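You operate a simulated robot arm through the tools that you are given. There is no shell and no other tool. Be economical: measure what you need, move in short steps, check, and stop when the job is done.

Carry out the task below with a simulated two-armed robot. There is one attempt and no reset: what you move stays moved.

## Task
Close the middle cabinet right door. Turn the speed knob to 1. Shut the blue cupboard door. Open the blue drawer, put the felt pad from the inside of the blue drawer in the blue tote, then shut the drawer. Pick up the card sleeve from the top shelf of the trolley with one hand, pass it to the other hand and put it on the top of the water cooler. Take the lamp base that says "N2" from the top shelf of the trolley and leave it on the middle shelf of the trolley. Take the 23.5 steel plug from the top shelf of the trolley and leave it on the white job card there. Take the blue box on the top of the low rack and put it away on the far part of the ledge. Do these in any order. Set down upright: felt pad.

Only the result counts: the job must be done as asked and must still hold three seconds after the hand-in. Knocking over, shifting, dropping, spilling or breaking anything else fails it.

## Robot
Two 7-joint arms with two-finger parallel grippers on one trunk, on a base that drives. Base frame: it is fixed to the floor where the robot stands at the start and does not move with it; the origin is under the middle of the robot, x ahead of it, y to its left, z up. Readings come in mm, degrees, newtons and seconds.
The left shoulder is at the start at [80, 131, 947], the right one opposite. With the tool pointing down near the work surface each hand reaches from about 320 to 840 mm from the robot's upright axis, wherever it stands, measured 20 degrees to its own side. Places, roughly: blue box [-2250, -4500, 750]; blue cupboard door [0, -500, 300]; blue drawer [0, -700, 700]; blue tote [1000, 1500, 750]; card sleeve [-3750, -3750, 1000]; far part of the ledge (15x84 cm) [-2120, 1220, 740]; felt pad (5x4x5 cm) [-200, -700, 600]; job card [-4000, -3500, 1000]; lamp base [-3750, -3500, 1000]; middle cabinet right door [700, 100, 400]; middle shelf of the trolley [-3800, -3500, 600]; speed knob [1400, 100, 900]; steel plug [-4000, -3750, 1000]; top of the water cooler [-1000, -4700, 800]. Payload 1.57 kg a hand.
Tool frame (each hand has its own): the origin (TCP) lies between the finger pads and is the grasp point; the fingertips stand 30 mm ahead of it; z points along the fingers, y is the line along which they close. Largest opening 110 mm; finger width 24, thickness 12; the body of the gripper, 48 by 112 mm, starts 78 mm behind the TCP.
Orientation is that of the tool frame in the base frame, as [roll, pitch, yaw] about the fixed x, y, z axes, in that order (R = Rz(yaw) Ry(pitch) Rx(roll)). With the fingers straight down and closing along the base's y, the tool's x points along the base's -x, its y along +y and its z along -z.

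## Interface
- The arms move only by the tool arm_command. It takes "left_motion", "right_motion" or both (then of equal length, played together; a hand with none holds still); each is a list that holds one entry, the list of rows, each a list of 7 numbers: the shift along the tool's x, y, z in mm, then the turn, a rotation vector about the tool's x, y, z in degrees, then the finger opening in mm, from 0 to 110. In form: [[[dx, dy, dz, wx, wy, wz, grip], ...]]. A call has 1 to 12 rows; each row shifts and turns the commanded pose from where the row before left it, along the tool's axes as they then stand. A row lasts 0.2 s, in which the tool goes at most 50 mm and 8.6 degrees; a call with a longer step from one row to the next is refused whole, and so is a gripper value outside its range. A pose out of reach is approached as far as the arm can. The call stops where the force on the tool passes 40 N (or 10 N more than at its start, if that is more) or the arm is blocked; 0.2 s more then pass. Each finger travels about 108 mm/s and halts on what it meets, pressing with about 43 N; the grip force reading is that of the motor and also rises with nothing between the fingers. The clock runs only during rows and for 0.2 s after the last one: add rows that do not move to give the fingers time. It gives the time, the measured TCP pose, the force on the tool (base axes), the opening and the grip force at its end, in the units of the frame above (readings bear some noise), with the torque about the TCP (base axes, N m) and any sound that the robot's microphone picked up, and new pictures: "show" is both (left out), scene, wrist or none (wrist: the cameras of the hands that moved).
- Cameras (640 x 400 px; columns grow to the right, rows downward): "scene" is now at [-96.5, -50, 1382.9]; the picture's right is [-0.77, -0.64, 0.00], its down [-0.56, 0.67, -0.49] and it looks along [0.31, -0.38, -0.87] (base axes); focal length 241 px, centre (320, 200). "left" rides on the left gripper at [70, -16, -141] in its tool frame; the picture's right is [0.23, 0.97, 0.00], its down [-0.85, 0.20, -0.48] and it looks along [-0.47, 0.11, 0.88] (tool axes); focal length 222 px, centre (320, 200). "right" rides on the right gripper at [70, 16, -141] in its tool frame; the picture's right is [-0.23, 0.97, 0.00], its down [-0.86, -0.20, -0.48] and it looks along [-0.47, -0.11, 0.88] (tool axes); focal length 222 px, centre (320, 200).
- roll_base(legs): drives the robot by 1 to 6 legs, each [ahead, left, turn to the left] in mm, mm and degrees, along the robot's own axes; the way and the turn of a leg run together, so that a leg with both is an arc; at most 1500 mm and 180 degrees a leg. The arms and the cameras ride along, it lands a little off, and it stops where it bumps. It gives what a move gives, and a new picture of the scene camera.
- aim_head(pan, tilt): turns the head with the scene camera to pan (to the left, within 109 degrees either way) and tilt (down, from -29 to 69), counted from straight ahead of the robot. It gives what a move gives, and a new picture of the scene camera.
- measure_at(camera, pixels): for up to 12 pixels [column, row] of the newest picture of that camera ("zoom" is the newest enlarged one), the place [x, y, z] in the base frame of the surface seen there, good to about 2 mm. No time passes.
- zoom(camera, box): a new picture of the part [left, top, right, bottom] of that camera's present view, enlarged. No time passes.
- sign_off(): hands the job in; it is judged then, once.

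Work in short steps. Measure before you move; look again where a grasp or a placing could have gone wrong, and mend it. You have 322 turns and 360 pictures in all, those below and enlarged ones among them. Open the grippers and draw the arms clear of the work before you hand the job in, unless the task says otherwise.

The tools are called as a command line: name --argument value ..., lists and objects as JSON in quotes. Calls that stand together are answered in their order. arm_command: Moves the arms, as the interface text tells. Its arguments: {"type":"object","properties":{"left_motion":{"type":"array"},"right_motion":{"type":"array"},"show":{"type":"string","enum":["both","scene","wrist","none"]}},"required":[]} The other tools are called the same way: roll_base (legs) drives the base; aim_head (pan, tilt) turns the head that bears the scene camera; measure_at (camera, pixels) gives the place of the surface under pixels of a picture; zoom (camera, box) takes an enlarged picture of a part of a camera's view; sign_off () hands the job in.

At the start:

```text
time_s: 0.0
left_tcp_pos: [631.5, -75.1, 848.4]
left_tcp_rot: [-180.0, 0.0, -180.0]
left_wrist_force: [0.5, -0.4, 0.1]
left_moment: [0.0, 0.01, 0.0]
left_opening: 110.1
left_grasp_force: 0.0
right_tcp_pos: [414.9, -574.5, 919.3]
right_tcp_rot: [180.0, 0.0, -179.9]
right_wrist_force: [-0.9, -0.4, -0.3]
right_moment: [-0.01, 0.02, -0.01]
right_opening: 110.0
right_grasp_force: 0.1
robot x, y, heading: [0.8, 0.1, -0.1]
head pan, tilt: [-50.5, 60.8]
```

scene: 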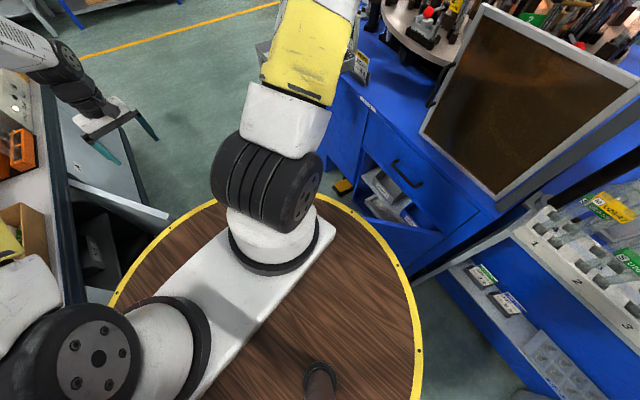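
right: 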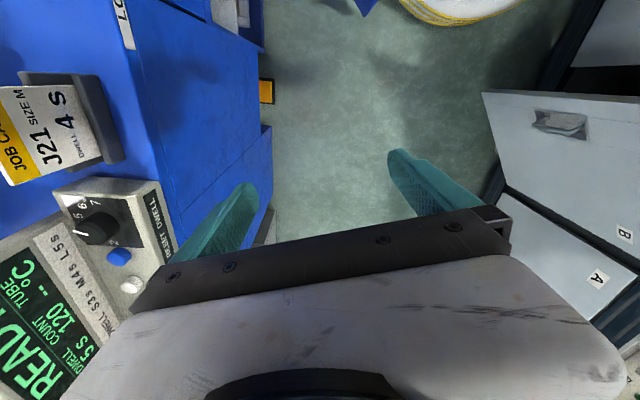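
left: 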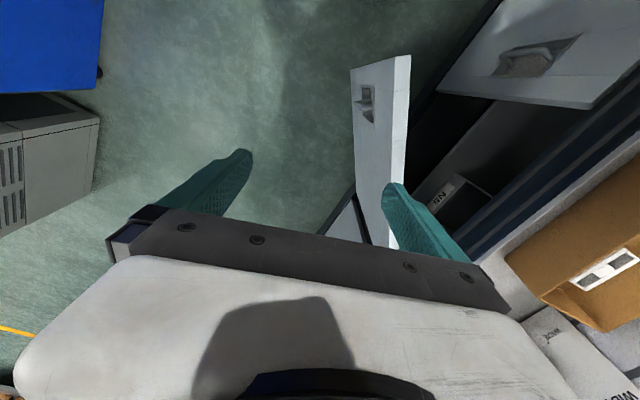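

The pictures show a blue bench at the right and a grey bench to the left. I look around with the head first.

aim_head --pan 0 --tilt 35

aim_head --pan 60 --tilt 35

aim_head --pan -70 --tilt 35

```text
time_s: 1.2
left_tcp_pos: [631.8, -76.0, 848.5]
left_tcp_rot: [179.9, 0.0, 180.0]
left_wrist_force: [-0.3, -0.2, -0.8]
left_moment: [0.01, -0.03, -0.03]
left_opening: 110.1
left_grasp_force: 0.1
right_tcp_pos: [414.6, -574.4, 918.8]
right_tcp_rot: [-180.0, 0.1, -179.9]
right_wrist_force: [-0.7, 0.3, -0.3]
right_moment: [0.0, 0.0, -0.01]
right_opening: 110.1
right_grasp_force: 0.1
robot x, y, heading: [1.6, 1.3, -0.1]
head pan, tilt: [0.0, 35.0]
```

scene: 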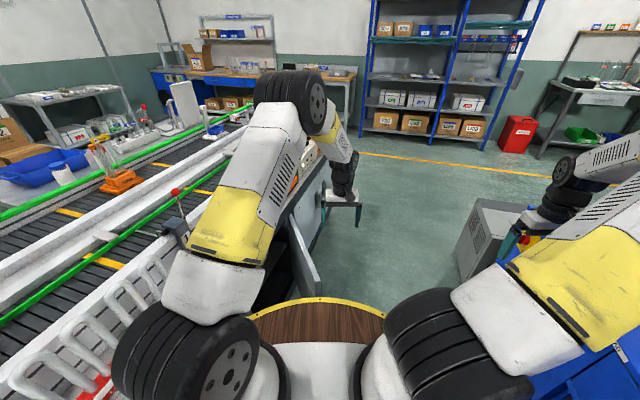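

```text
time_s: 2.5
left_tcp_pos: [630.3, -74.8, 849.1]
left_tcp_rot: [180.0, 0.0, -180.0]
left_wrist_force: [-0.1, 0.3, -0.1]
left_moment: [-0.01, 0.0, -0.03]
left_opening: 110.1
left_grasp_force: 0.1
right_tcp_pos: [414.3, -575.4, 918.3]
right_tcp_rot: [-179.9, -0.1, -179.9]
right_wrist_force: [1.2, 0.3, -0.4]
right_moment: [0.02, 0.02, 0.01]
right_opening: 109.8
right_grasp_force: 0.1
robot x, y, heading: [4.4, -2.1, 0.3]
head pan, tilt: [60.0, 35.0]
```

scene: 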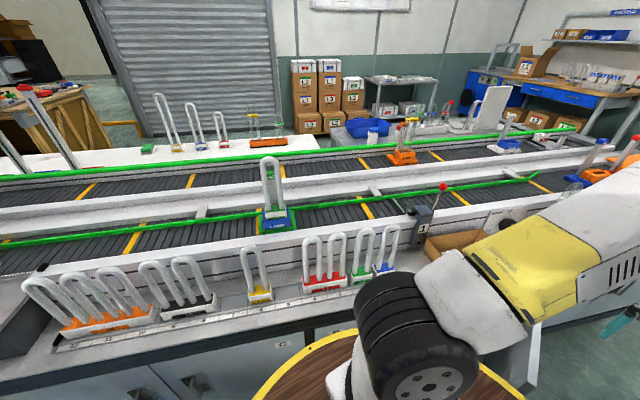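

```text
time_s: 4.6
left_tcp_pos: [631.8, -75.7, 848.9]
left_tcp_rot: [179.9, 0.0, 179.9]
left_wrist_force: [-0.5, -0.7, 0.5]
left_moment: [-0.03, 0.01, -0.03]
left_opening: 109.6
left_grasp_force: 0.1
right_tcp_pos: [414.3, -575.2, 920.3]
right_tcp_rot: [179.9, -0.1, -180.0]
right_wrist_force: [-0.1, -0.8, -0.4]
right_moment: [-0.01, -0.01, 0.0]
right_opening: 110.2
right_grasp_force: 0.1
robot x, y, heading: [-2.2, -0.1, 0.2]
head pan, tilt: [-70.0, 35.0]
```

scene: 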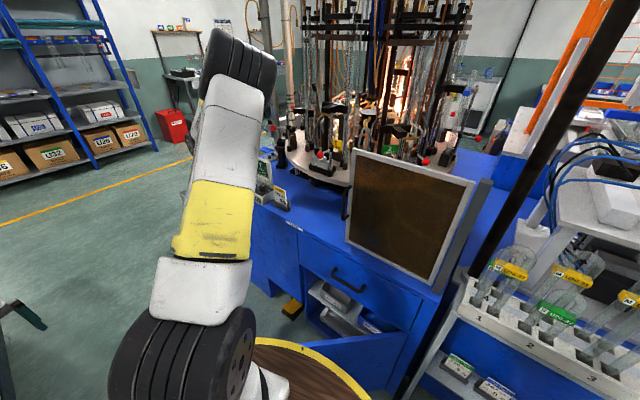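

I tilt down at the blue cupboard and drawer, and then the left cabinet.

aim_head --pan -80 --tilt 60

aim_head --pan 15 --tilt 55

aim_head --pan -109 --tilt 25

aim_head --pan 109 --tilt 25

```text
time_s: 5.5
left_tcp_pos: [631.6, -74.2, 849.1]
left_tcp_rot: [180.0, 0.0, -179.9]
left_wrist_force: [-0.1, -0.3, 0.3]
left_moment: [0.0, -0.01, 0.03]
left_opening: 109.9
left_grasp_force: 0.0
right_tcp_pos: [414.6, -575.5, 919.0]
right_tcp_rot: [180.0, 0.0, -180.0]
right_wrist_force: [0.2, -0.9, -0.4]
right_moment: [0.02, -0.02, 0.01]
right_opening: 109.8
right_grasp_force: 0.1
robot x, y, heading: [2.6, -3.0, 0.2]
head pan, tilt: [-80.0, 60.0]
```

scene: 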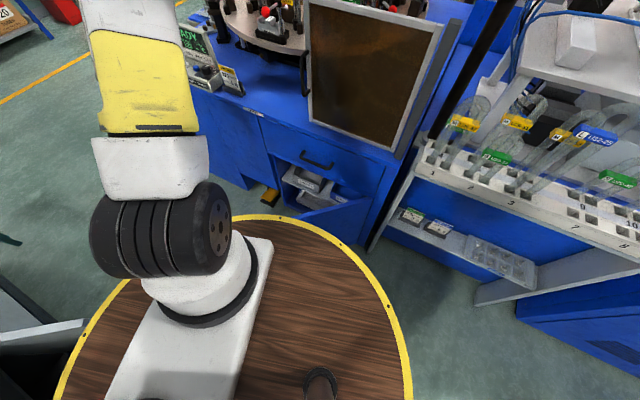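

```text
time_s: 7.2
left_tcp_pos: [631.2, -75.4, 849.1]
left_tcp_rot: [-180.0, -0.1, -179.9]
left_wrist_force: [0.0, 0.6, -0.8]
left_moment: [0.01, 0.01, 0.02]
left_opening: 110.0
left_grasp_force: 0.1
right_tcp_pos: [415.5, -574.7, 919.5]
right_tcp_rot: [-179.9, 0.0, -179.9]
right_wrist_force: [0.6, 0.5, 0.0]
right_moment: [-0.03, -0.02, 0.04]
right_opening: 110.3
right_grasp_force: 0.1
robot x, y, heading: [-1.0, -1.1, 0.0]
head pan, tilt: [15.0, 55.0]
```

scene: 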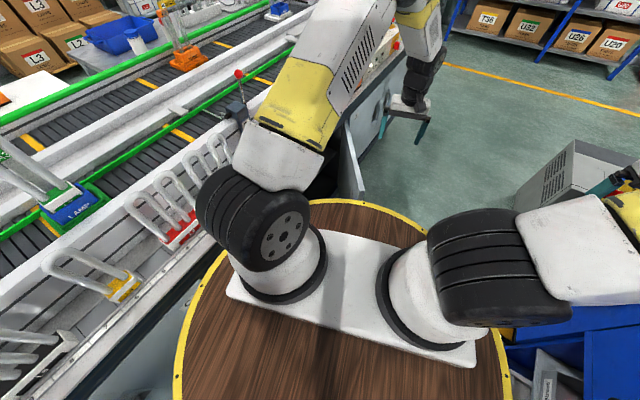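

```text
time_s: 9.2
left_tcp_pos: [630.2, -77.0, 847.7]
left_tcp_rot: [-180.0, 0.0, 179.9]
left_wrist_force: [0.3, -0.2, 0.0]
left_moment: [0.01, -0.02, 0.01]
left_opening: 110.1
left_grasp_force: 0.1
right_tcp_pos: [414.8, -575.1, 918.8]
right_tcp_rot: [180.0, 0.0, -180.0]
right_wrist_force: [0.1, 0.6, 0.1]
right_moment: [0.0, 0.0, 0.0]
right_opening: 110.1
right_grasp_force: 0.1
robot x, y, heading: [-0.3, -1.1, 0.1]
head pan, tilt: [-108.9, 25.0]
```

scene: 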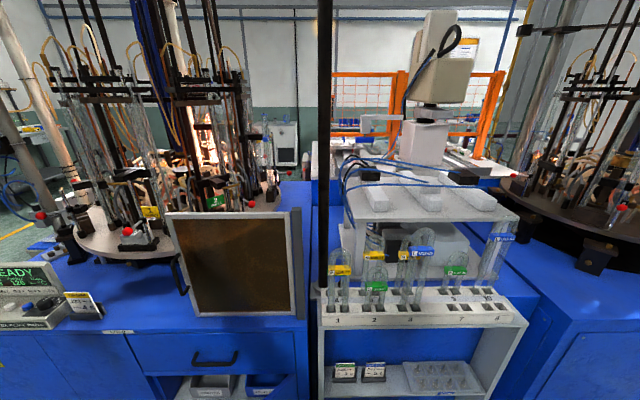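

```text
time_s: 12.4
left_tcp_pos: [631.2, -74.7, 848.1]
left_tcp_rot: [180.0, 0.0, -180.0]
left_wrist_force: [-0.6, -1.1, 1.0]
left_moment: [0.02, 0.0, 0.0]
left_opening: 110.0
left_grasp_force: 0.0
right_tcp_pos: [414.8, -575.1, 919.1]
right_tcp_rot: [180.0, 0.0, 180.0]
right_wrist_force: [-0.2, 0.4, 0.2]
right_moment: [-0.02, -0.01, 0.03]
right_opening: 110.0
right_grasp_force: 0.1
robot x, y, heading: [-0.5, 1.2, 0.1]
head pan, tilt: [108.9, 25.0]
```

scene: 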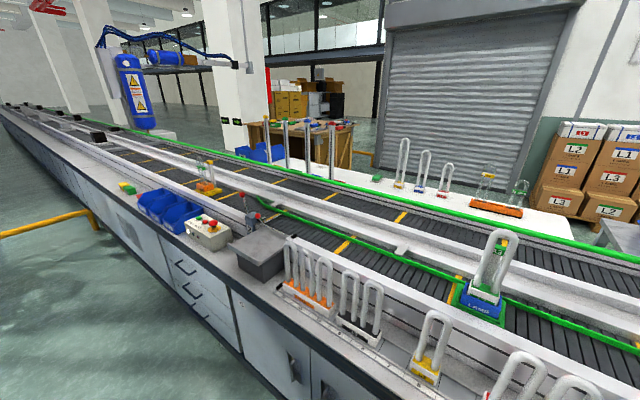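

I look again at the blue cupboard and measure the drawer and door.

aim_head --pan -85 --tilt 50

zoom --camera "scene" --box '[160, 120, 440, 295]'

```text
time_s: 15.2
left_tcp_pos: [631.7, -75.1, 848.7]
left_tcp_rot: [180.0, -0.1, -179.9]
left_wrist_force: [0.8, -0.6, 0.2]
left_moment: [-0.01, 0.0, 0.0]
left_opening: 110.4
left_grasp_force: 0.0
right_tcp_pos: [415.6, -575.0, 919.6]
right_tcp_rot: [180.0, -0.1, -180.0]
right_wrist_force: [-0.3, -0.7, 0.2]
right_moment: [-0.01, 0.02, 0.0]
right_opening: 109.9
right_grasp_force: 0.1
robot x, y, heading: [1.7, 2.3, 0.3]
head pan, tilt: [-85.0, 50.0]
```

scene: 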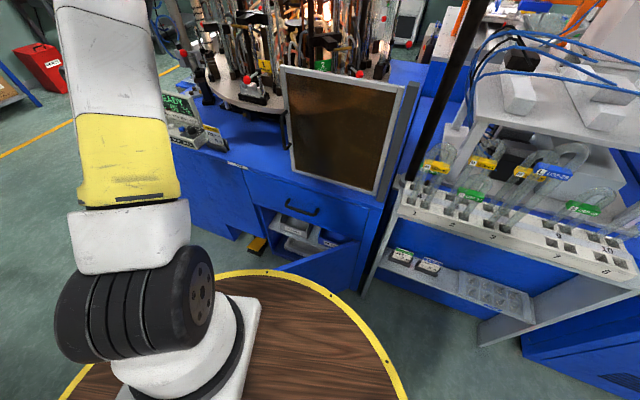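

```text
2.29 times, centred on (300, 208) of scene
```

zoom: 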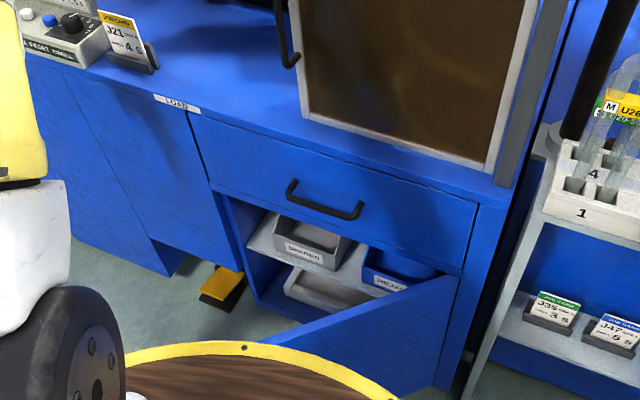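

The zoom shows the door hinged at (460,280) on the west side with free edge near (260,345), drawer handle at (325,200). Measure them.

measure_at --camera "zoom" --pixels '[[455, 285], [360, 315], [270, 347], [380, 350], [460, 350], [290, 184], [325, 208], [360, 212], [215, 170], [465, 240], [240, 230], [320, 160]]'

```text
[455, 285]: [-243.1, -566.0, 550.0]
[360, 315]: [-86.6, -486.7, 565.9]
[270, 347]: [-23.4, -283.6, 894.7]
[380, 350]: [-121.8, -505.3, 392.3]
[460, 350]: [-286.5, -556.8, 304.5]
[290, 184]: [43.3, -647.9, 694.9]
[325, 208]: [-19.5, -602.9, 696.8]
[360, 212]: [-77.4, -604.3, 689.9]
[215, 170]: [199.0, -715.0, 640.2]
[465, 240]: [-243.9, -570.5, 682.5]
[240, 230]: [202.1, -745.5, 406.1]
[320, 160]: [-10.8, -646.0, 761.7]
```

The bench front is slanted about -18° and its door stands ~45° open. I fold both arms in compactly so I can drive and see.

arm_command --left_motion '[[[28, 17, -15, 0, 0, 0, 60], [28, 17, -15, 0, 0, 0, 20], [28, 17, -15, 0, 0, 0, 0], [28, 17, -15, 0, 0, 0, 0], [28, 17, -15, 0, 0, 0, 0], [28, 17, -15, 0, 0, 0, 0], [28, 17, -15, 0, 0, 0, 0], [28, 17, -15, 0, 0, 0, 0], [28, 17, -15, 0, 0, 0, 0], [28, 17, -15, 0, 0, 0, 0]]]' --right_motion '[[[6.5, 37.5, -8, 0, 0, 0, 60], [6.5, 37.5, -8, 0, 0, 0, 20], [6.5, 37.5, -8, 0, 0, 0, 0], [6.5, 37.5, -8, 0, 0, 0, 0], [6.5, 37.5, -8, 0, 0, 0, 0], [6.5, 37.5, -8, 0, 0, 0, 0], [6.5, 37.5, -8, 0, 0, 0, 0], [6.5, 37.5, -8, 0, 0, 0, 0], [6.5, 37.5, -8, 0, 0, 0, 0], [6.5, 37.5, -8, 0, 0, 0, 0]]]' --show "none"

aim_head --pan 10 --tilt 45

```text
time_s: 17.4
left_tcp_pos: [352.6, 96.9, 998.1]
left_tcp_rot: [-179.9, 0.1, 180.0]
left_wrist_force: [0.7, -0.3, -0.4]
left_moment: [0.02, 0.03, 0.01]
left_opening: 0.0
left_grasp_force: 21.3
right_tcp_pos: [351.5, -198.5, 998.3]
right_tcp_rot: [180.0, 0.0, 179.9]
right_wrist_force: [-0.2, -0.9, -0.6]
right_moment: [0.04, -0.02, 0.01]
right_opening: 0.0
right_grasp_force: 21.7
robot x, y, heading: [-3.7, 4.3, -0.1]
head pan, tilt: [-85.0, 50.0]
```

```text
time_s: 19.1
left_tcp_pos: [350.7, 96.7, 998.6]
left_tcp_rot: [-179.9, 0.1, -180.0]
left_wrist_force: [0.3, -0.1, 0.9]
left_moment: [0.03, -0.02, 0.01]
left_opening: 0.0
left_grasp_force: 20.8
right_tcp_pos: [351.1, -197.8, 998.2]
right_tcp_rot: [-179.9, -0.1, 180.0]
right_wrist_force: [-0.1, 0.1, 0.2]
right_moment: [-0.01, -0.01, 0.04]
right_opening: 0.3
right_grasp_force: 21.5
robot x, y, heading: [-2.7, 0.8, -0.1]
head pan, tilt: [10.0, 45.0]
```

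scene: 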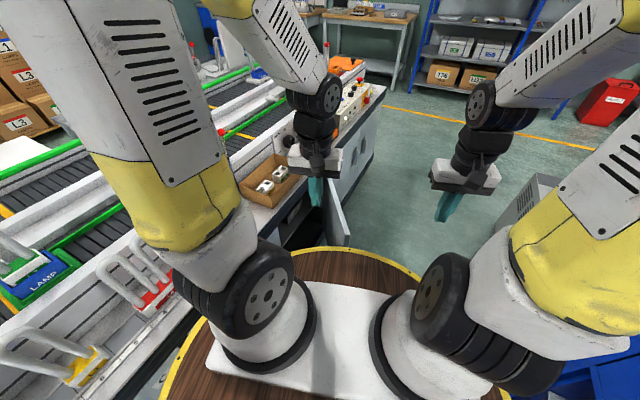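

The open grey door shows at (335,215). I zoom on it and measure.

zoom --camera "scene" --box '[220, 80, 420, 260]'

measure_at --camera "scene" --pixels '[[342, 240], [328, 180], [338, 205], [290, 225], [345, 190], [373, 108], [356, 165], [270, 200], [355, 100], [480, 205], [530, 175], [440, 290]]'

```text
2.22 times, centred on (320, 170) of scene
```

zoom: 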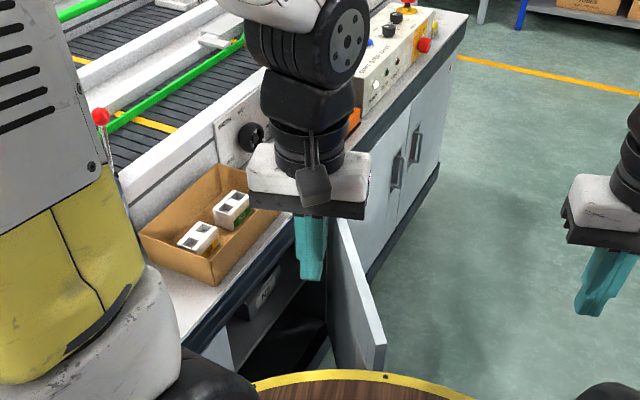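

```text
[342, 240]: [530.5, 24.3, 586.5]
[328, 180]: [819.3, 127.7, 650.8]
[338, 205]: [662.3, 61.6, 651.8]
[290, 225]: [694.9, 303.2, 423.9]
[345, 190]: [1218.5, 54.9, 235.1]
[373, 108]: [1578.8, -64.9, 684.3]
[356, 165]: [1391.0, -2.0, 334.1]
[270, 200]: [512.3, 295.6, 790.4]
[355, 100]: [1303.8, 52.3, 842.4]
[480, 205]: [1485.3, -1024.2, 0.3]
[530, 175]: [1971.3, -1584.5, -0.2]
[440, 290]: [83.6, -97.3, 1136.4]
```

Everything in the room is rotated about -18.1° to my frame (corridor from b=-617 to b=+427). I turn the robot to line up with the benches.

roll_base --legs '[[0, 0, -18.1]]'

```text
time_s: 20.6
left_tcp_pos: [364.3, -17.3, 996.9]
left_tcp_rot: [-180.0, 0.2, 161.9]
left_wrist_force: [0.1, -0.2, 0.4]
left_moment: [0.02, -0.02, -0.02]
left_opening: 0.1
left_grasp_force: 21.1
right_tcp_pos: [273.6, -297.5, 999.9]
right_tcp_rot: [180.0, 0.0, 161.8]
right_wrist_force: [-0.3, -0.5, 0.0]
right_moment: [0.01, -0.02, -0.03]
right_opening: 0.0
right_grasp_force: 21.2
robot x, y, heading: [1.3, 0.8, -18.1]
head pan, tilt: [10.0, 45.0]
```

scene: 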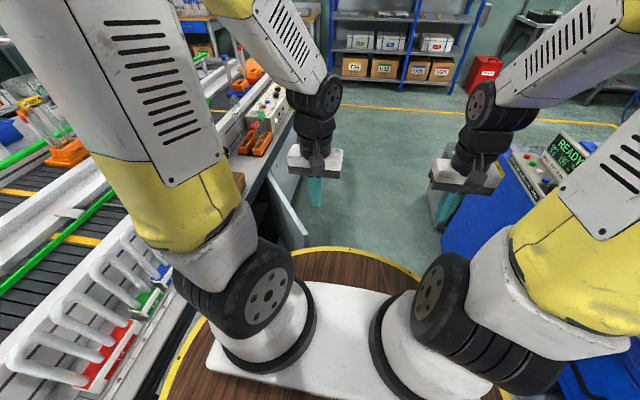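

Now robot axes match the room. I bring the left hand down in front of the open grey door and tilt the fingers toward it.

arm_command --left_motion '[[[-32, 1, 30, 0, 0, 0, 0], [-32, 1, 30, 0, 0, 0, 0], [-32, 1, 30, 0, 0, 0, 0], [-32, 1, 30, 0, 0, 0, 0], [-32, 1, 30, 0, 0, 0, 0], [-32, 1, 30, 0, 0, 0, 0], [-32, 1, 30, 0, 0, 0, 0], [-32, 1, 30, 0, 0, 0, 0], [0, 0, 0, -8.5, 0, 0, 0], [0, 0, 0, -8.5, 0, 0, 0], [0, 0, 0, -8.5, 0, 0, 0], [0, 0, 0, -8.5, 0, 0, 0]]]'

```text
time_s: 23.1
left_tcp_pos: [611.8, -91.0, 758.4]
left_tcp_rot: [145.8, 0.1, 161.9]
left_wrist_force: [0.1, 0.2, 0.6]
left_moment: [-0.01, 0.02, -0.02]
left_opening: 0.0
left_grasp_force: 21.1
right_tcp_pos: [272.3, -298.1, 999.3]
right_tcp_rot: [-180.0, 0.0, 161.9]
right_wrist_force: [-0.3, 0.4, -0.5]
right_moment: [-0.01, 0.01, 0.01]
right_opening: 0.0
right_grasp_force: 21.1
robot x, y, heading: [1.9, -0.4, -18.0]
head pan, tilt: [10.0, 45.0]
```

scene: 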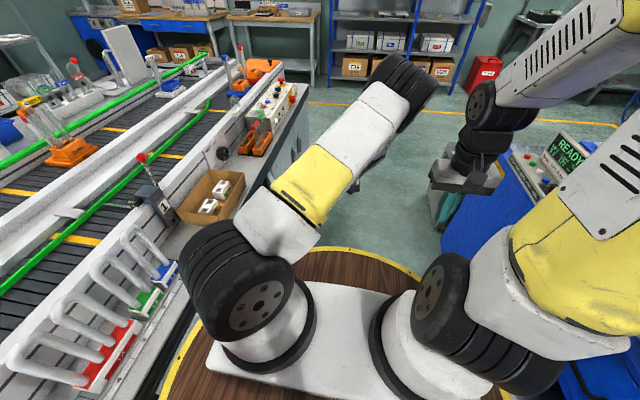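
left: 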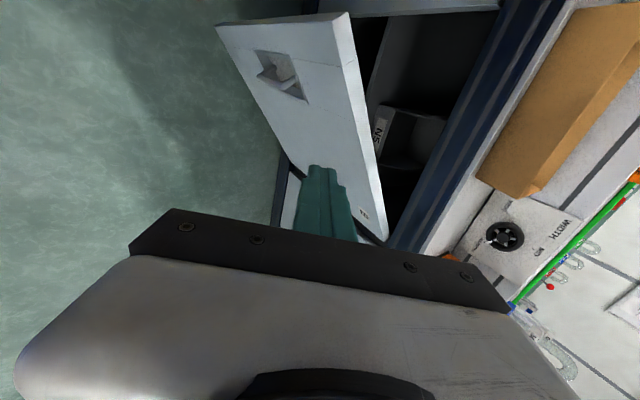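

The left wrist view shows the door with free edge at the top (280,20) and hinge near (380,240). I measure its top edge.

measure_at --camera "left" --pixels '[[348, 15], [360, 100], [384, 235], [222, 26], [275, 75], [310, 130], [400, 240], [520, 40], [560, 10]]'

```text
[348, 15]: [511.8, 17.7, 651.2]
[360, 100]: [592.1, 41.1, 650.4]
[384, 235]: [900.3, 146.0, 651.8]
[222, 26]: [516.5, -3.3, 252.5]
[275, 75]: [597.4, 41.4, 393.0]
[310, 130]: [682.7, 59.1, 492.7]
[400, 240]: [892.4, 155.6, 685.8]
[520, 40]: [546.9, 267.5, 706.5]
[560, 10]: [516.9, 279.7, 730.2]
```

Lower the left hand beside the door's outer face, then push toward the cabinet in the room's +b direction.

arm_command --left_motion '[[[15, -21, 31, 0, 0, 0, 0], [15, -21, 31, 0, 0, 0, 0], [15, -21, 31, 0, 0, 0, 0], [15, -21, 31, 0, 0, 0, 0], [0, 25, 17, 0, 0, 0, 0], [0, 25, 17, 0, 0, 0, 0], [0, 25, 17, 0, 0, 0, 0], [0, 25, 17, 0, 0, 0, 0], [0, 25, 17, 0, 0, 0, 0], [0, 25, 17, 0, 0, 0, 0]]]' --show "wrist"

```text
time_s: 25.4
left_tcp_pos: [607.8, 101.3, 608.0]
left_tcp_rot: [146.1, 0.2, 161.8]
left_wrist_force: [-0.7, 0.3, 1.1]
left_moment: [0.02, 0.01, -0.02]
left_opening: 0.0
left_grasp_force: 21.4
right_tcp_pos: [272.2, -297.5, 999.2]
right_tcp_rot: [180.0, 0.0, 161.8]
right_wrist_force: [0.0, 0.0, 0.7]
right_moment: [0.05, -0.03, -0.01]
right_opening: 0.1
right_grasp_force: 21.2
robot x, y, heading: [0.4, -2.3, -18.4]
head pan, tilt: [10.0, 45.0]
```

left: 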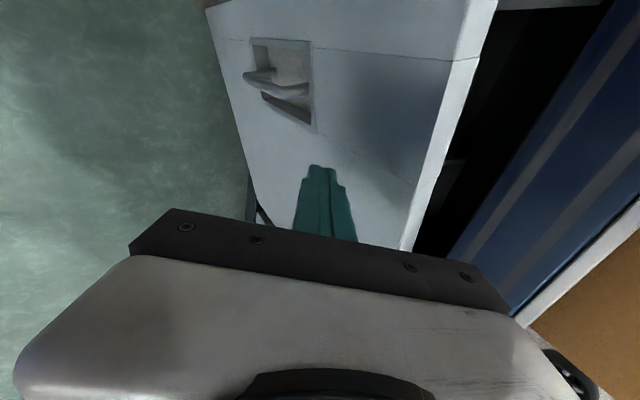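

Door appears to be swinging without resistance. Keep pushing to the closed plane.

arm_command --left_motion '[[[0, 25, 17, 0, 0, 0, 0], [0, 25, 17, 0, 0, 0, 0], [0, 25, 17, 0, 0, 0, 0], [0, 16, 11, 0, 0, 0, 0], [0, 8, 5.5, 0, 0, 0, 0], [0, 8, 5.5, 0, 0, 0, 0]]]' --show "both"

```text
time_s: 26.7
left_tcp_pos: [647.7, 211.3, 607.6]
left_tcp_rot: [146.4, -0.1, 161.7]
left_wrist_force: [-1.5, -3.8, 0.7]
left_moment: [-0.05, 0.03, 0.02]
left_opening: 0.1
left_grasp_force: 21.2
right_tcp_pos: [272.3, -299.2, 999.8]
right_tcp_rot: [-179.9, 0.0, 161.8]
right_wrist_force: [-0.5, -0.6, 0.4]
right_moment: [0.05, -0.02, 0.03]
right_opening: 0.0
right_grasp_force: 21.2
robot x, y, heading: [5.8, 0.6, -18.3]
head pan, tilt: [10.0, 45.0]
stopped in row 6 (left hand): the force on the tool passed its limit at 52 N (the readings are from after the stop); the commanded pose is now the measured one
```

scene: 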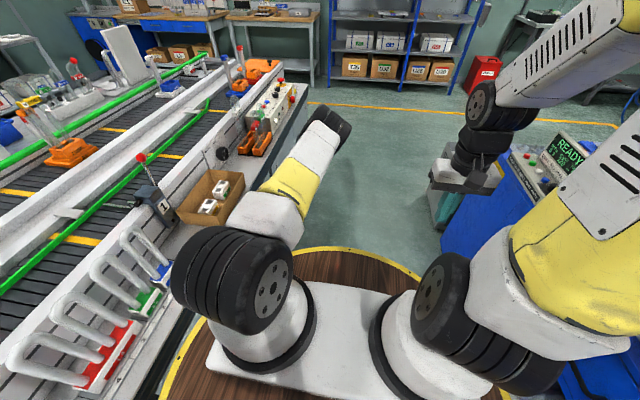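
left: 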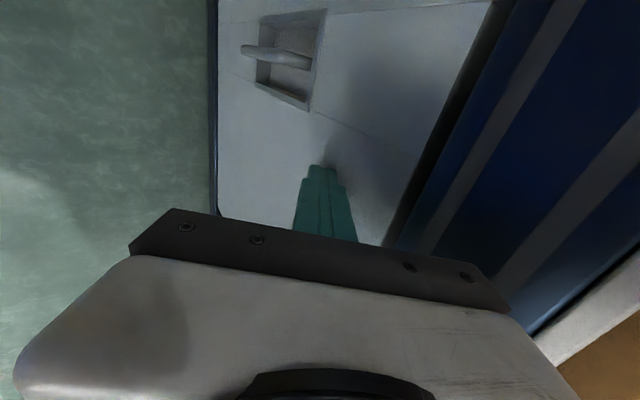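

The force rise at b≈429 shows the door is shut. I back off, raise and return the left hand to its folded pose.

arm_command --left_motion '[[[0, -40, -27, 0, 0, 0, 0], [0, -40, -27, 0, 0, 0, 0], [0, -40, -27, 0, 0, 0, 0], [0, -40, -27, 0, 0, 0, 0], [0, -40, -27, 0, 0, 0, 0], [0, 0, 0, 8.5, 0, 0, 0], [0, 0, 0, 8.5, 0, 0, 0], [0, 0, 0, 8.5, 0, 0, 0], [0, 0, 0, 8.5, 0, 0, 0], [0, 0, -45, 0, 0, 0, 0], [0, 0, -45, 0, 0, 0, 0]]]' --show "wrist"

```text
time_s: 29.1
left_tcp_pos: [570.9, -16.7, 699.3]
left_tcp_rot: [-179.6, -0.1, 161.7]
left_wrist_force: [-0.6, -0.6, 0.0]
left_moment: [-0.02, 0.02, 0.01]
left_opening: 0.0
left_grasp_force: 21.4
right_tcp_pos: [271.6, -298.7, 999.4]
right_tcp_rot: [-180.0, 0.0, 161.8]
right_wrist_force: [0.5, 0.2, -0.8]
right_moment: [-0.02, 0.04, 0.01]
right_opening: 0.0
right_grasp_force: 21.3
robot x, y, heading: [5.0, -2.6, -18.3]
head pan, tilt: [10.0, 45.0]
```

left: 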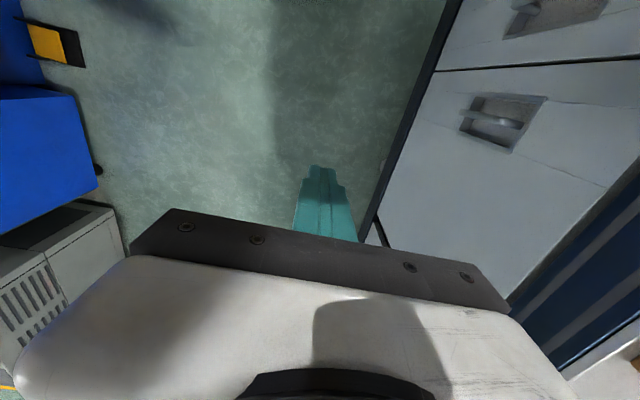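

The door is flush. I return the left hand to its folded pose and back the robot 250 mm so the right hand can reach the blue door comfortably.

arm_command --left_motion '[[[25, -8, -37.5, 0, 0, 0, 0], [25, -8, -37.5, 0, 0, 0, 0], [25, -8, -37.5, 0, 0, 0, 0], [25, -8, -37.5, 0, 0, 0, 0], [25, -8, -37.5, 0, 0, 0, 0], [25, -8, -37.5, 0, 0, 0, 0], [25, -8, -37.5, 0, 0, 0, 0], [25, -8, -37.5, 0, 0, 0, 0]]]' --show "none"

roll_base --legs '[[-250, 0, 0]]'

aim_head --pan -55 --tilt 50

```text
time_s: 30.9
left_tcp_pos: [360.1, -10.9, 1001.2]
left_tcp_rot: [-179.7, -0.2, 161.7]
left_wrist_force: [0.0, 0.0, 0.3]
left_moment: [0.05, 0.02, 0.0]
left_opening: 0.2
left_grasp_force: 21.5
right_tcp_pos: [272.0, -298.8, 998.6]
right_tcp_rot: [179.9, 0.0, 161.8]
right_wrist_force: [0.0, -0.6, 0.0]
right_moment: [0.03, 0.03, 0.01]
right_opening: 0.1
right_grasp_force: 21.8
robot x, y, heading: [0.9, 0.1, -18.3]
head pan, tilt: [10.0, 45.0]
```

```text
time_s: 32.7
left_tcp_pos: [121.3, 69.3, 1000.7]
left_tcp_rot: [-179.7, 0.0, 161.8]
left_wrist_force: [0.6, 0.2, 0.1]
left_moment: [0.01, 0.0, 0.04]
left_opening: 0.0
left_grasp_force: 21.2
right_tcp_pos: [30.5, -219.7, 998.0]
right_tcp_rot: [180.0, 0.0, 161.8]
right_wrist_force: [0.2, 0.1, -1.2]
right_moment: [0.0, 0.03, -0.03]
right_opening: 0.1
right_grasp_force: 21.3
robot x, y, heading: [-238.1, 78.9, -18.2]
head pan, tilt: [10.0, 45.0]
```

scene: 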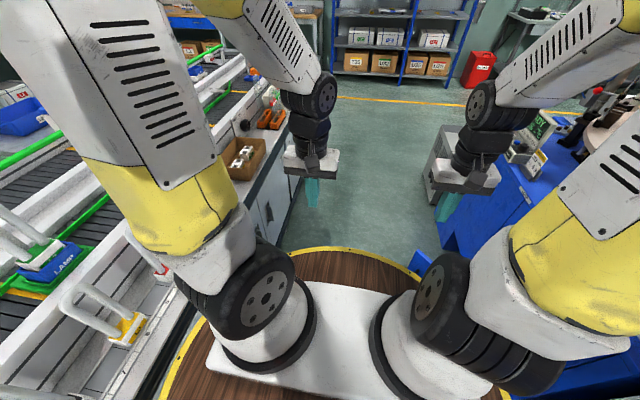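

```text
time_s: 34.1
left_tcp_pos: [119.6, 68.2, 1000.3]
left_tcp_rot: [-179.7, 0.0, 161.7]
left_wrist_force: [-0.7, 0.0, 0.2]
left_moment: [0.0, 0.02, 0.04]
left_opening: 0.0
left_grasp_force: 21.1
right_tcp_pos: [31.7, -219.1, 998.5]
right_tcp_rot: [180.0, 0.0, 161.8]
right_wrist_force: [0.7, 0.4, 0.1]
right_moment: [-0.02, 0.01, 0.03]
right_opening: 0.0
right_grasp_force: 22.0
robot x, y, heading: [-237.9, 79.3, -17.9]
head pan, tilt: [-55.0, 50.0]
```

scene: 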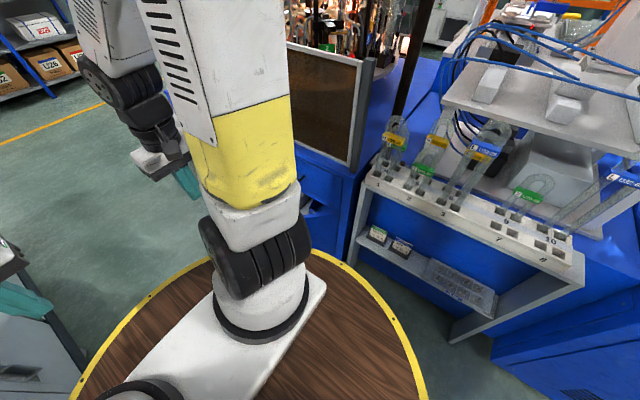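

Bring the right hand forward and down in front of the blue door's outer face, tilting the fingers toward it.

arm_command --right_motion '[[[-20, 0, 39, 0, 0, 0, 0], [-20, 0, 39, 0, 0, 0, 0], [-20, 0, 39, 0, 0, 0, 0], [-20, 0, 39, 0, 0, 0, 0], [-20, 0, 39, 0, 0, 0, 0], [-20, 0, 39, 0, 0, 0, 0], [0, 0, 0, 8.5, 0, 0, 0], [0, 0, 0, 8.5, 0, 0, 0], [0, 0, 0, 8.5, 0, 0, 0], [0, 0, 0, 8.5, 0, 0, 0]]]'

```text
time_s: 36.3
left_tcp_pos: [102.7, 95.7, 986.6]
left_tcp_rot: [179.6, -3.4, 164.9]
left_wrist_force: [-0.7, -0.5, -0.1]
left_moment: [0.01, -0.03, 0.01]
left_opening: 0.0
left_grasp_force: 20.9
right_tcp_pos: [143.4, -266.7, 771.1]
right_tcp_rot: [-146.9, 0.8, 159.6]
right_wrist_force: [-0.6, 0.6, -0.1]
right_moment: [0.02, 0.02, 0.05]
right_opening: 0.0
right_grasp_force: 21.1
robot x, y, heading: [-239.6, 80.5, -18.4]
head pan, tilt: [-55.0, 50.0]
```

scene: 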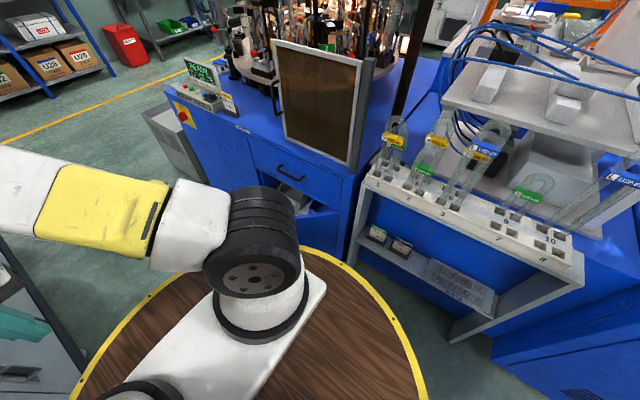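
right: 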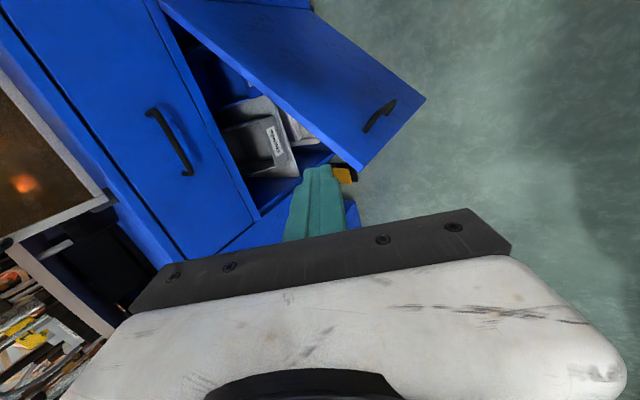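

The left hand got nudged by the right arm (its reading shifted ~30 mm). I move the left hand outward, and measure the door: corners (425,97),(355,165),(160,5), handle (380,115).

arm_command --left_motion '[[[0, 30, 0, 0, 0, 0, 0], [0, 30, 0, 0, 0, 0, 0], [-10, 30, -10, 0, 0, 0, 0], [-10, 30, -10, 0, 0, 0, 0]]]' --show "scene"

measure_at --camera "right" --pixels '[[420, 98], [355, 160], [165, 5], [300, 90], [380, 112], [170, 20], [250, 215], [165, 140], [225, 150]]'

```text
time_s: 37.3
left_tcp_pos: [175.2, 177.5, 1020.6]
left_tcp_rot: [-179.6, 0.1, 161.6]
left_wrist_force: [-0.2, 0.0, -0.3]
left_moment: [0.02, 0.03, 0.03]
left_opening: 0.1
left_grasp_force: 21.5
right_tcp_pos: [146.2, -256.5, 764.5]
right_tcp_rot: [-146.0, 0.0, 161.9]
right_wrist_force: [0.2, 1.5, 0.5]
right_moment: [0.0, 0.01, 0.01]
right_opening: 0.0
right_grasp_force: 21.7
robot x, y, heading: [-242.8, 79.7, -18.3]
head pan, tilt: [-55.0, 50.0]
```

scene: 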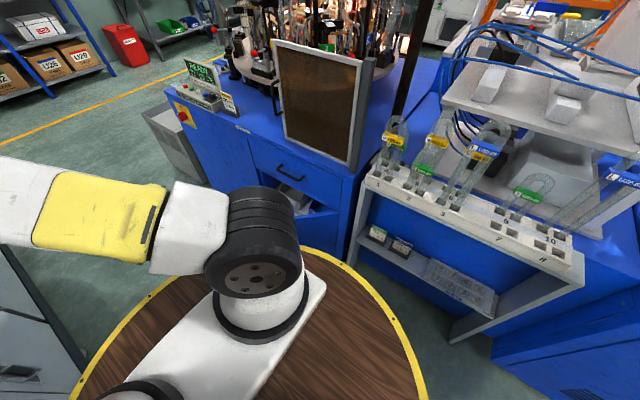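

```text
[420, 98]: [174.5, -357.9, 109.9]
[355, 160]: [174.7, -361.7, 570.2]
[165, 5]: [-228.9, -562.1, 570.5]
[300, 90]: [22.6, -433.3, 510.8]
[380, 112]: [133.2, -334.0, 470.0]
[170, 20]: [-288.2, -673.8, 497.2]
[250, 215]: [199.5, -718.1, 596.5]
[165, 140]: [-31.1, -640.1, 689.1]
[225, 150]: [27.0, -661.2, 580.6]
```

Door free edge at room (278,-288), top z=571. I lower the right hand to z≈525 then sweep it toward the bench.

arm_command --right_motion '[[[0, 22.3, 33.2, 0, 0, 0, 0], [0, 22.3, 33.2, 0, 0, 0, 0], [0, 22.3, 33.2, 0, 0, 0, 0], [0, 22.3, 33.2, 0, 0, 0, 0], [0, 22.3, 33.2, 0, 0, 0, 0], [0, 22.3, 33.2, 0, 0, 0, 0], [-4.6, -29.4, 19.9, 0, 0, 0, 0], [-4.6, -29.4, 19.9, 0, 0, 0, 0], [-4.6, -29.4, 19.9, 0, 0, 0, 0]]]'

```text
time_s: 39.3
left_tcp_pos: [176.1, 178.1, 1020.4]
left_tcp_rot: [-179.7, 0.1, 161.8]
left_wrist_force: [0.8, 0.1, 0.4]
left_moment: [-0.04, -0.02, -0.01]
left_opening: 0.1
left_grasp_force: 21.8
right_tcp_pos: [126.1, -361.8, 525.4]
right_tcp_rot: [-145.9, 0.0, 161.9]
right_wrist_force: [0.5, 0.4, -0.6]
right_moment: [-0.03, 0.01, 0.0]
right_opening: 0.0
right_grasp_force: 21.6
robot x, y, heading: [-239.0, 77.4, -18.2]
head pan, tilt: [-55.0, 50.0]
```

scene: 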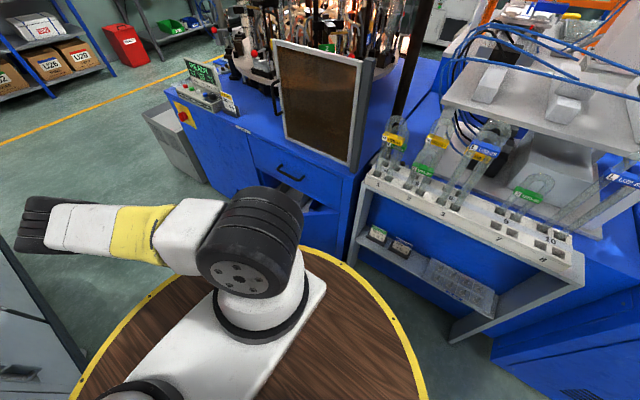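
right: 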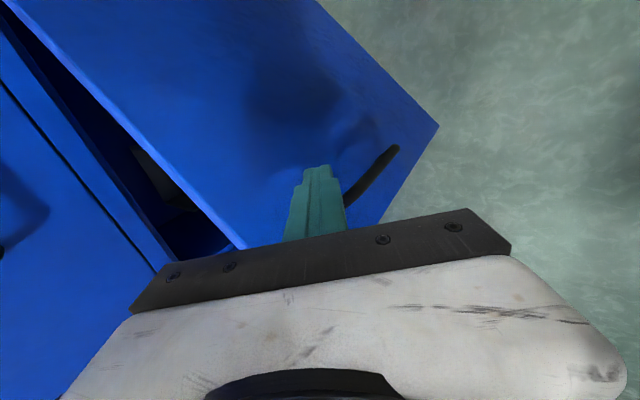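

Good, the fingers are pushing the door next to its handle. Continue the sweep.

arm_command --right_motion '[[[-4.6, -29.4, 19.9, 0, 0, 0, 0], [-4.6, -29.4, 19.9, 0, 0, 0, 0], [-4.6, -29.4, 19.9, 0, 0, 0, 0], [-4.6, -29.4, 19.9, 0, 0, 0, 0], [-4.6, -29.4, 19.9, 0, 0, 0, 0], [-4.6, -29.4, 19.9, 0, 0, 0, 0], [-2, -18, 12, 0, 0, 0, 0], [-2, -15, 10, 0, 0, 0, 0], [-2, -10, 7, 0, 0, 0, 0]]]'

```text
time_s: 41.3
left_tcp_pos: [174.7, 178.1, 1019.7]
left_tcp_rot: [-179.7, 0.0, 161.7]
left_wrist_force: [0.2, 0.3, -0.1]
left_moment: [-0.02, -0.02, -0.01]
left_opening: 0.1
left_grasp_force: 21.1
right_tcp_pos: [74.0, -625.1, 524.4]
right_tcp_rot: [-146.0, 0.0, 161.8]
right_wrist_force: [0.1, -0.3, 1.2]
right_moment: [-0.01, 0.0, -0.03]
right_opening: 0.0
right_grasp_force: 21.3
robot x, y, heading: [-244.3, 78.8, -18.2]
head pan, tilt: [-55.0, 50.0]
```

scene: 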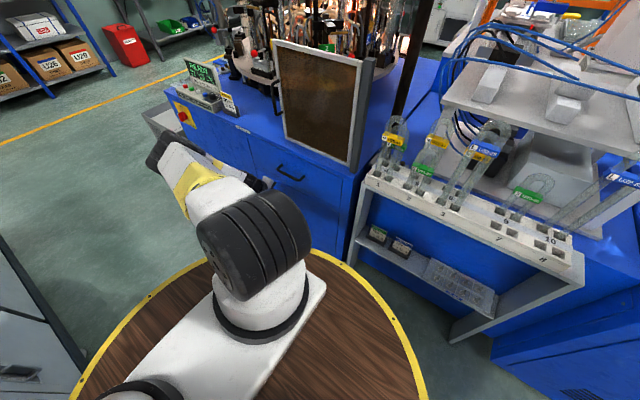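
right: 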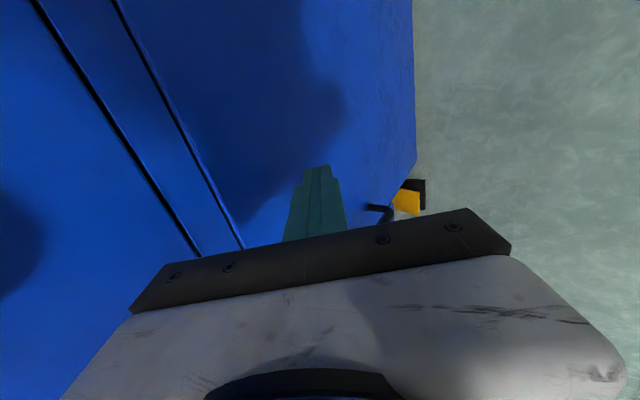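

Nearly flush (lead at b≈-598). A few more small steps until the force rises.

arm_command --right_motion '[[[0, -8.3, 5.6, 0, 0, 0, 0], [0, -8.3, 5.6, 0, 0, 0, 0], [0, -4.2, 2.8, 0, 0, 0, 0], [0, -4.2, 2.8, 0, 0, 0, 0], [0, -4.2, 2.8, 0, 0, 0, 0], [0, -4.2, 2.8, 0, 0, 0, 0]]]' --show "wrist"

```text
time_s: 42.2
left_tcp_pos: [174.6, 180.0, 1019.8]
left_tcp_rot: [-179.8, 0.0, 161.8]
left_wrist_force: [0.3, 0.6, -1.0]
left_moment: [0.0, 0.02, 0.01]
left_opening: 0.0
left_grasp_force: 21.1
right_tcp_pos: [69.1, -646.9, 523.1]
right_tcp_rot: [-146.3, 0.0, 161.8]
right_wrist_force: [1.8, 4.4, 1.1]
right_moment: [0.09, 0.01, 0.05]
right_opening: 0.0
right_grasp_force: 21.8
robot x, y, heading: [-242.9, 78.4, -18.0]
head pan, tilt: [-55.0, 50.0]
stopped in row 4 (right hand): the force on the tool passed its limit at 47 N (the readings are from after the stop); the commanded pose is now the measured one
```

right: 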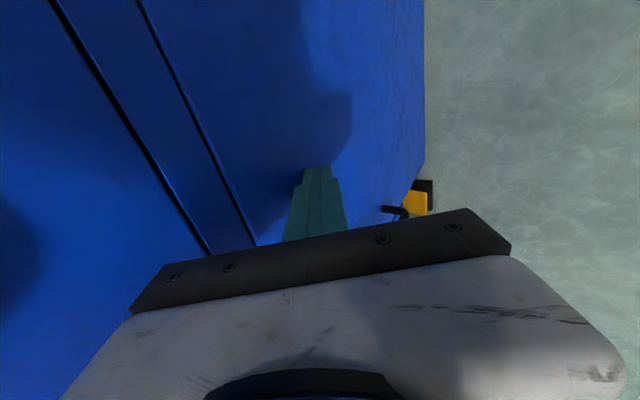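

The blue door is shut (force stop at b≈-620). Back off, untilt and then raise the right hand.

arm_command --right_motion '[[[0, 36, -25, 0, 0, 0, 0], [0, 36, -25, 0, 0, 0, 0], [0, 36, -25, 0, 0, 0, 0], [0, 36, -25, 0, 0, 0, 0], [0, 36, -25, 0, 0, 0, 0], [0, 36, -25, 0, 0, 0, 0], [0, 36, -25, 0, 0, 0, 0], [0, 36, -25, 0, 0, 0, 0], [0, 0, 0, -8.5, 0, 0, 0], [0, 0, 0, -8.5, 0, 0, 0], [0, 0, 0, -8.5, 0, 0, 0], [0, 0, 0, -8.5, 0, 0, 0]]]' --show "none"

arm_command --right_motion '[[[14, 4, -43, 0, 0, 0, 0], [14, 4, -43, 0, 0, 0, 0], [14, 4, -43, 0, 0, 0, 0], [14, 4, -43, 0, 0, 0, 0], [14, 4, -43, 0, 0, 0, 0], [14, 4, -43, 0, 0, 0, 0], [14, 4, -43, 0, 0, 0, 0], [14, 4, -43, 0, 0, 0, 0], [14, 4, -43, 0, 0, 0, 0], [14, 4, -43, 0, 0, 0, 0], [14, 4, -43, 0, 0, 0, 0]]]' --show "scene"

```text
time_s: 44.8
left_tcp_pos: [174.8, 179.5, 1019.6]
left_tcp_rot: [-179.7, 0.0, 161.8]
left_wrist_force: [-0.3, 1.2, -0.6]
left_moment: [-0.05, -0.01, 0.02]
left_opening: 0.0
left_grasp_force: 21.0
right_tcp_pos: [176.9, -312.1, 529.6]
right_tcp_rot: [179.7, -0.2, 162.0]
right_wrist_force: [-0.5, 0.9, -0.2]
right_moment: [-0.04, -0.01, 0.01]
right_opening: 0.2
right_grasp_force: 21.9
robot x, y, heading: [-240.0, 78.8, -17.9]
head pan, tilt: [-55.0, 50.0]
```

```text
time_s: 47.2
left_tcp_pos: [174.1, 178.6, 1019.1]
left_tcp_rot: [-179.7, 0.0, 161.9]
left_wrist_force: [0.5, 0.0, 0.3]
left_moment: [0.02, 0.03, 0.03]
left_opening: 0.2
left_grasp_force: 21.3
right_tcp_pos: [43.9, -226.4, 1006.1]
right_tcp_rot: [179.8, -0.2, 161.9]
right_wrist_force: [-0.4, -0.4, -0.1]
right_moment: [-0.02, 0.01, 0.01]
right_opening: 0.0
right_grasp_force: 21.8
robot x, y, heading: [-240.0, 77.0, -18.3]
head pan, tilt: [-55.0, 50.0]
```

scene: 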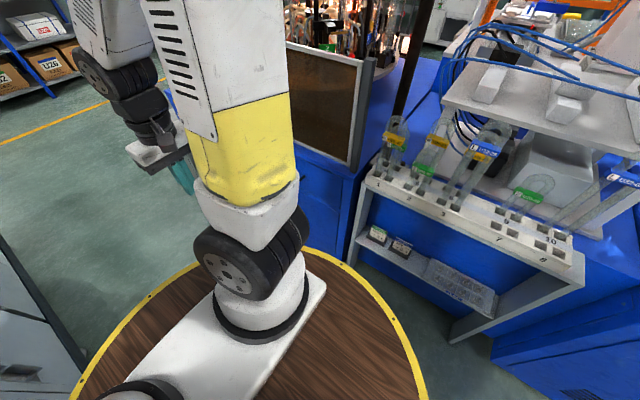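

Drive forward to a≈100, sideways to b≈60, and turn right 90° to face the blue bench.

roll_base --legs '[[350, 60, 0], [0, 0, -90]]'

aim_head --pan 0 --tilt 50

```text
time_s: 53.3
left_tcp_pos: [218.1, -389.4, 1019.3]
left_tcp_rot: [-179.8, -0.1, 72.7]
left_wrist_force: [0.2, -0.5, -0.4]
left_moment: [-0.01, 0.0, -0.01]
left_opening: 0.1
left_grasp_force: 21.2
right_tcp_pos: [-189.4, -264.4, 1003.8]
right_tcp_rot: [179.8, -0.1, 72.8]
right_wrist_force: [-0.2, 0.1, 0.7]
right_moment: [0.0, 0.03, -0.02]
right_opening: 0.0
right_grasp_force: 21.5
robot x, y, heading: [115.0, 28.8, -107.7]
head pan, tilt: [-55.0, 50.0]
```

scene: 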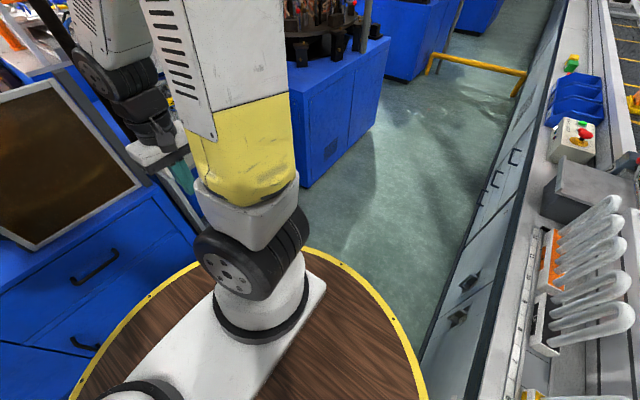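

```text
time_s: 54.5
left_tcp_pos: [217.2, -390.4, 1019.5]
left_tcp_rot: [-179.7, 0.0, 72.6]
left_wrist_force: [0.2, -0.4, 0.2]
left_moment: [0.01, 0.0, 0.0]
left_opening: 0.1
left_grasp_force: 21.5
right_tcp_pos: [-188.8, -264.6, 1005.5]
right_tcp_rot: [179.8, -0.1, 72.7]
right_wrist_force: [0.4, 0.4, -0.2]
right_moment: [0.0, -0.02, 0.0]
right_opening: 0.2
right_grasp_force: 20.9
robot x, y, heading: [114.3, 23.3, -107.2]
head pan, tilt: [0.0, 50.0]
```

scene: 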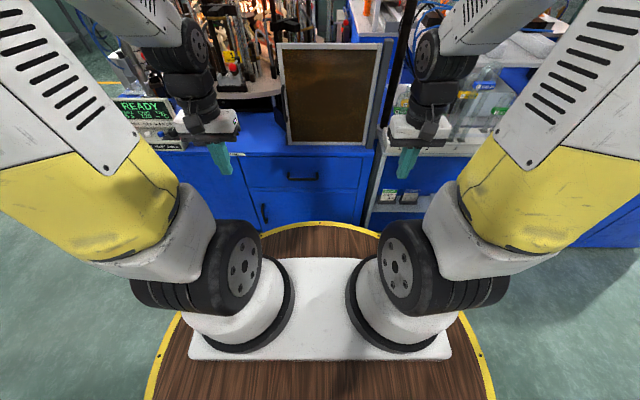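

The bench is straight ahead; drawer handle at (303,176). I measure it.

zoom --camera "scene" --box '[220, 130, 400, 240]'

measure_at --camera "scene" --pixels '[[288, 174], [303, 177], [318, 178], [303, 190], [300, 170], [361, 160], [250, 160], [264, 214], [300, 205]]'

```text
3.56 times, centred on (310, 185) of scene
```

zoom: 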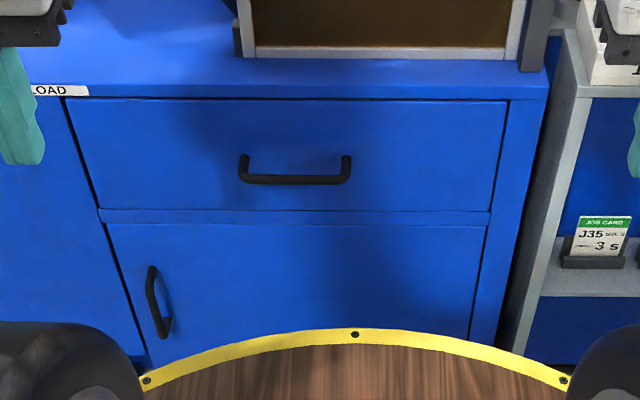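

```text
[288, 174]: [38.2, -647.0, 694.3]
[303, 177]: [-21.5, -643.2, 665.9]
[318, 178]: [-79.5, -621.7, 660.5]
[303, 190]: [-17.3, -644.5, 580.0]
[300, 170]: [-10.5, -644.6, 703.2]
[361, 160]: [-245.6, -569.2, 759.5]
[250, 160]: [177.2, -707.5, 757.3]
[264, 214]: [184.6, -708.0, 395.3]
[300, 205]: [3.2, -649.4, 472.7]
```

measure_at --camera "zoom" --pixels '[[244, 160], [260, 179], [295, 180], [340, 180], [347, 162], [295, 177], [295, 183]]'

```text
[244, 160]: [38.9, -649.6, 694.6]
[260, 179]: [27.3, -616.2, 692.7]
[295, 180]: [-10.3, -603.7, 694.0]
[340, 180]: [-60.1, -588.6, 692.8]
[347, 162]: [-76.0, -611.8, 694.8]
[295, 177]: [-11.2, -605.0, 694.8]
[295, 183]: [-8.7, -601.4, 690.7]
```

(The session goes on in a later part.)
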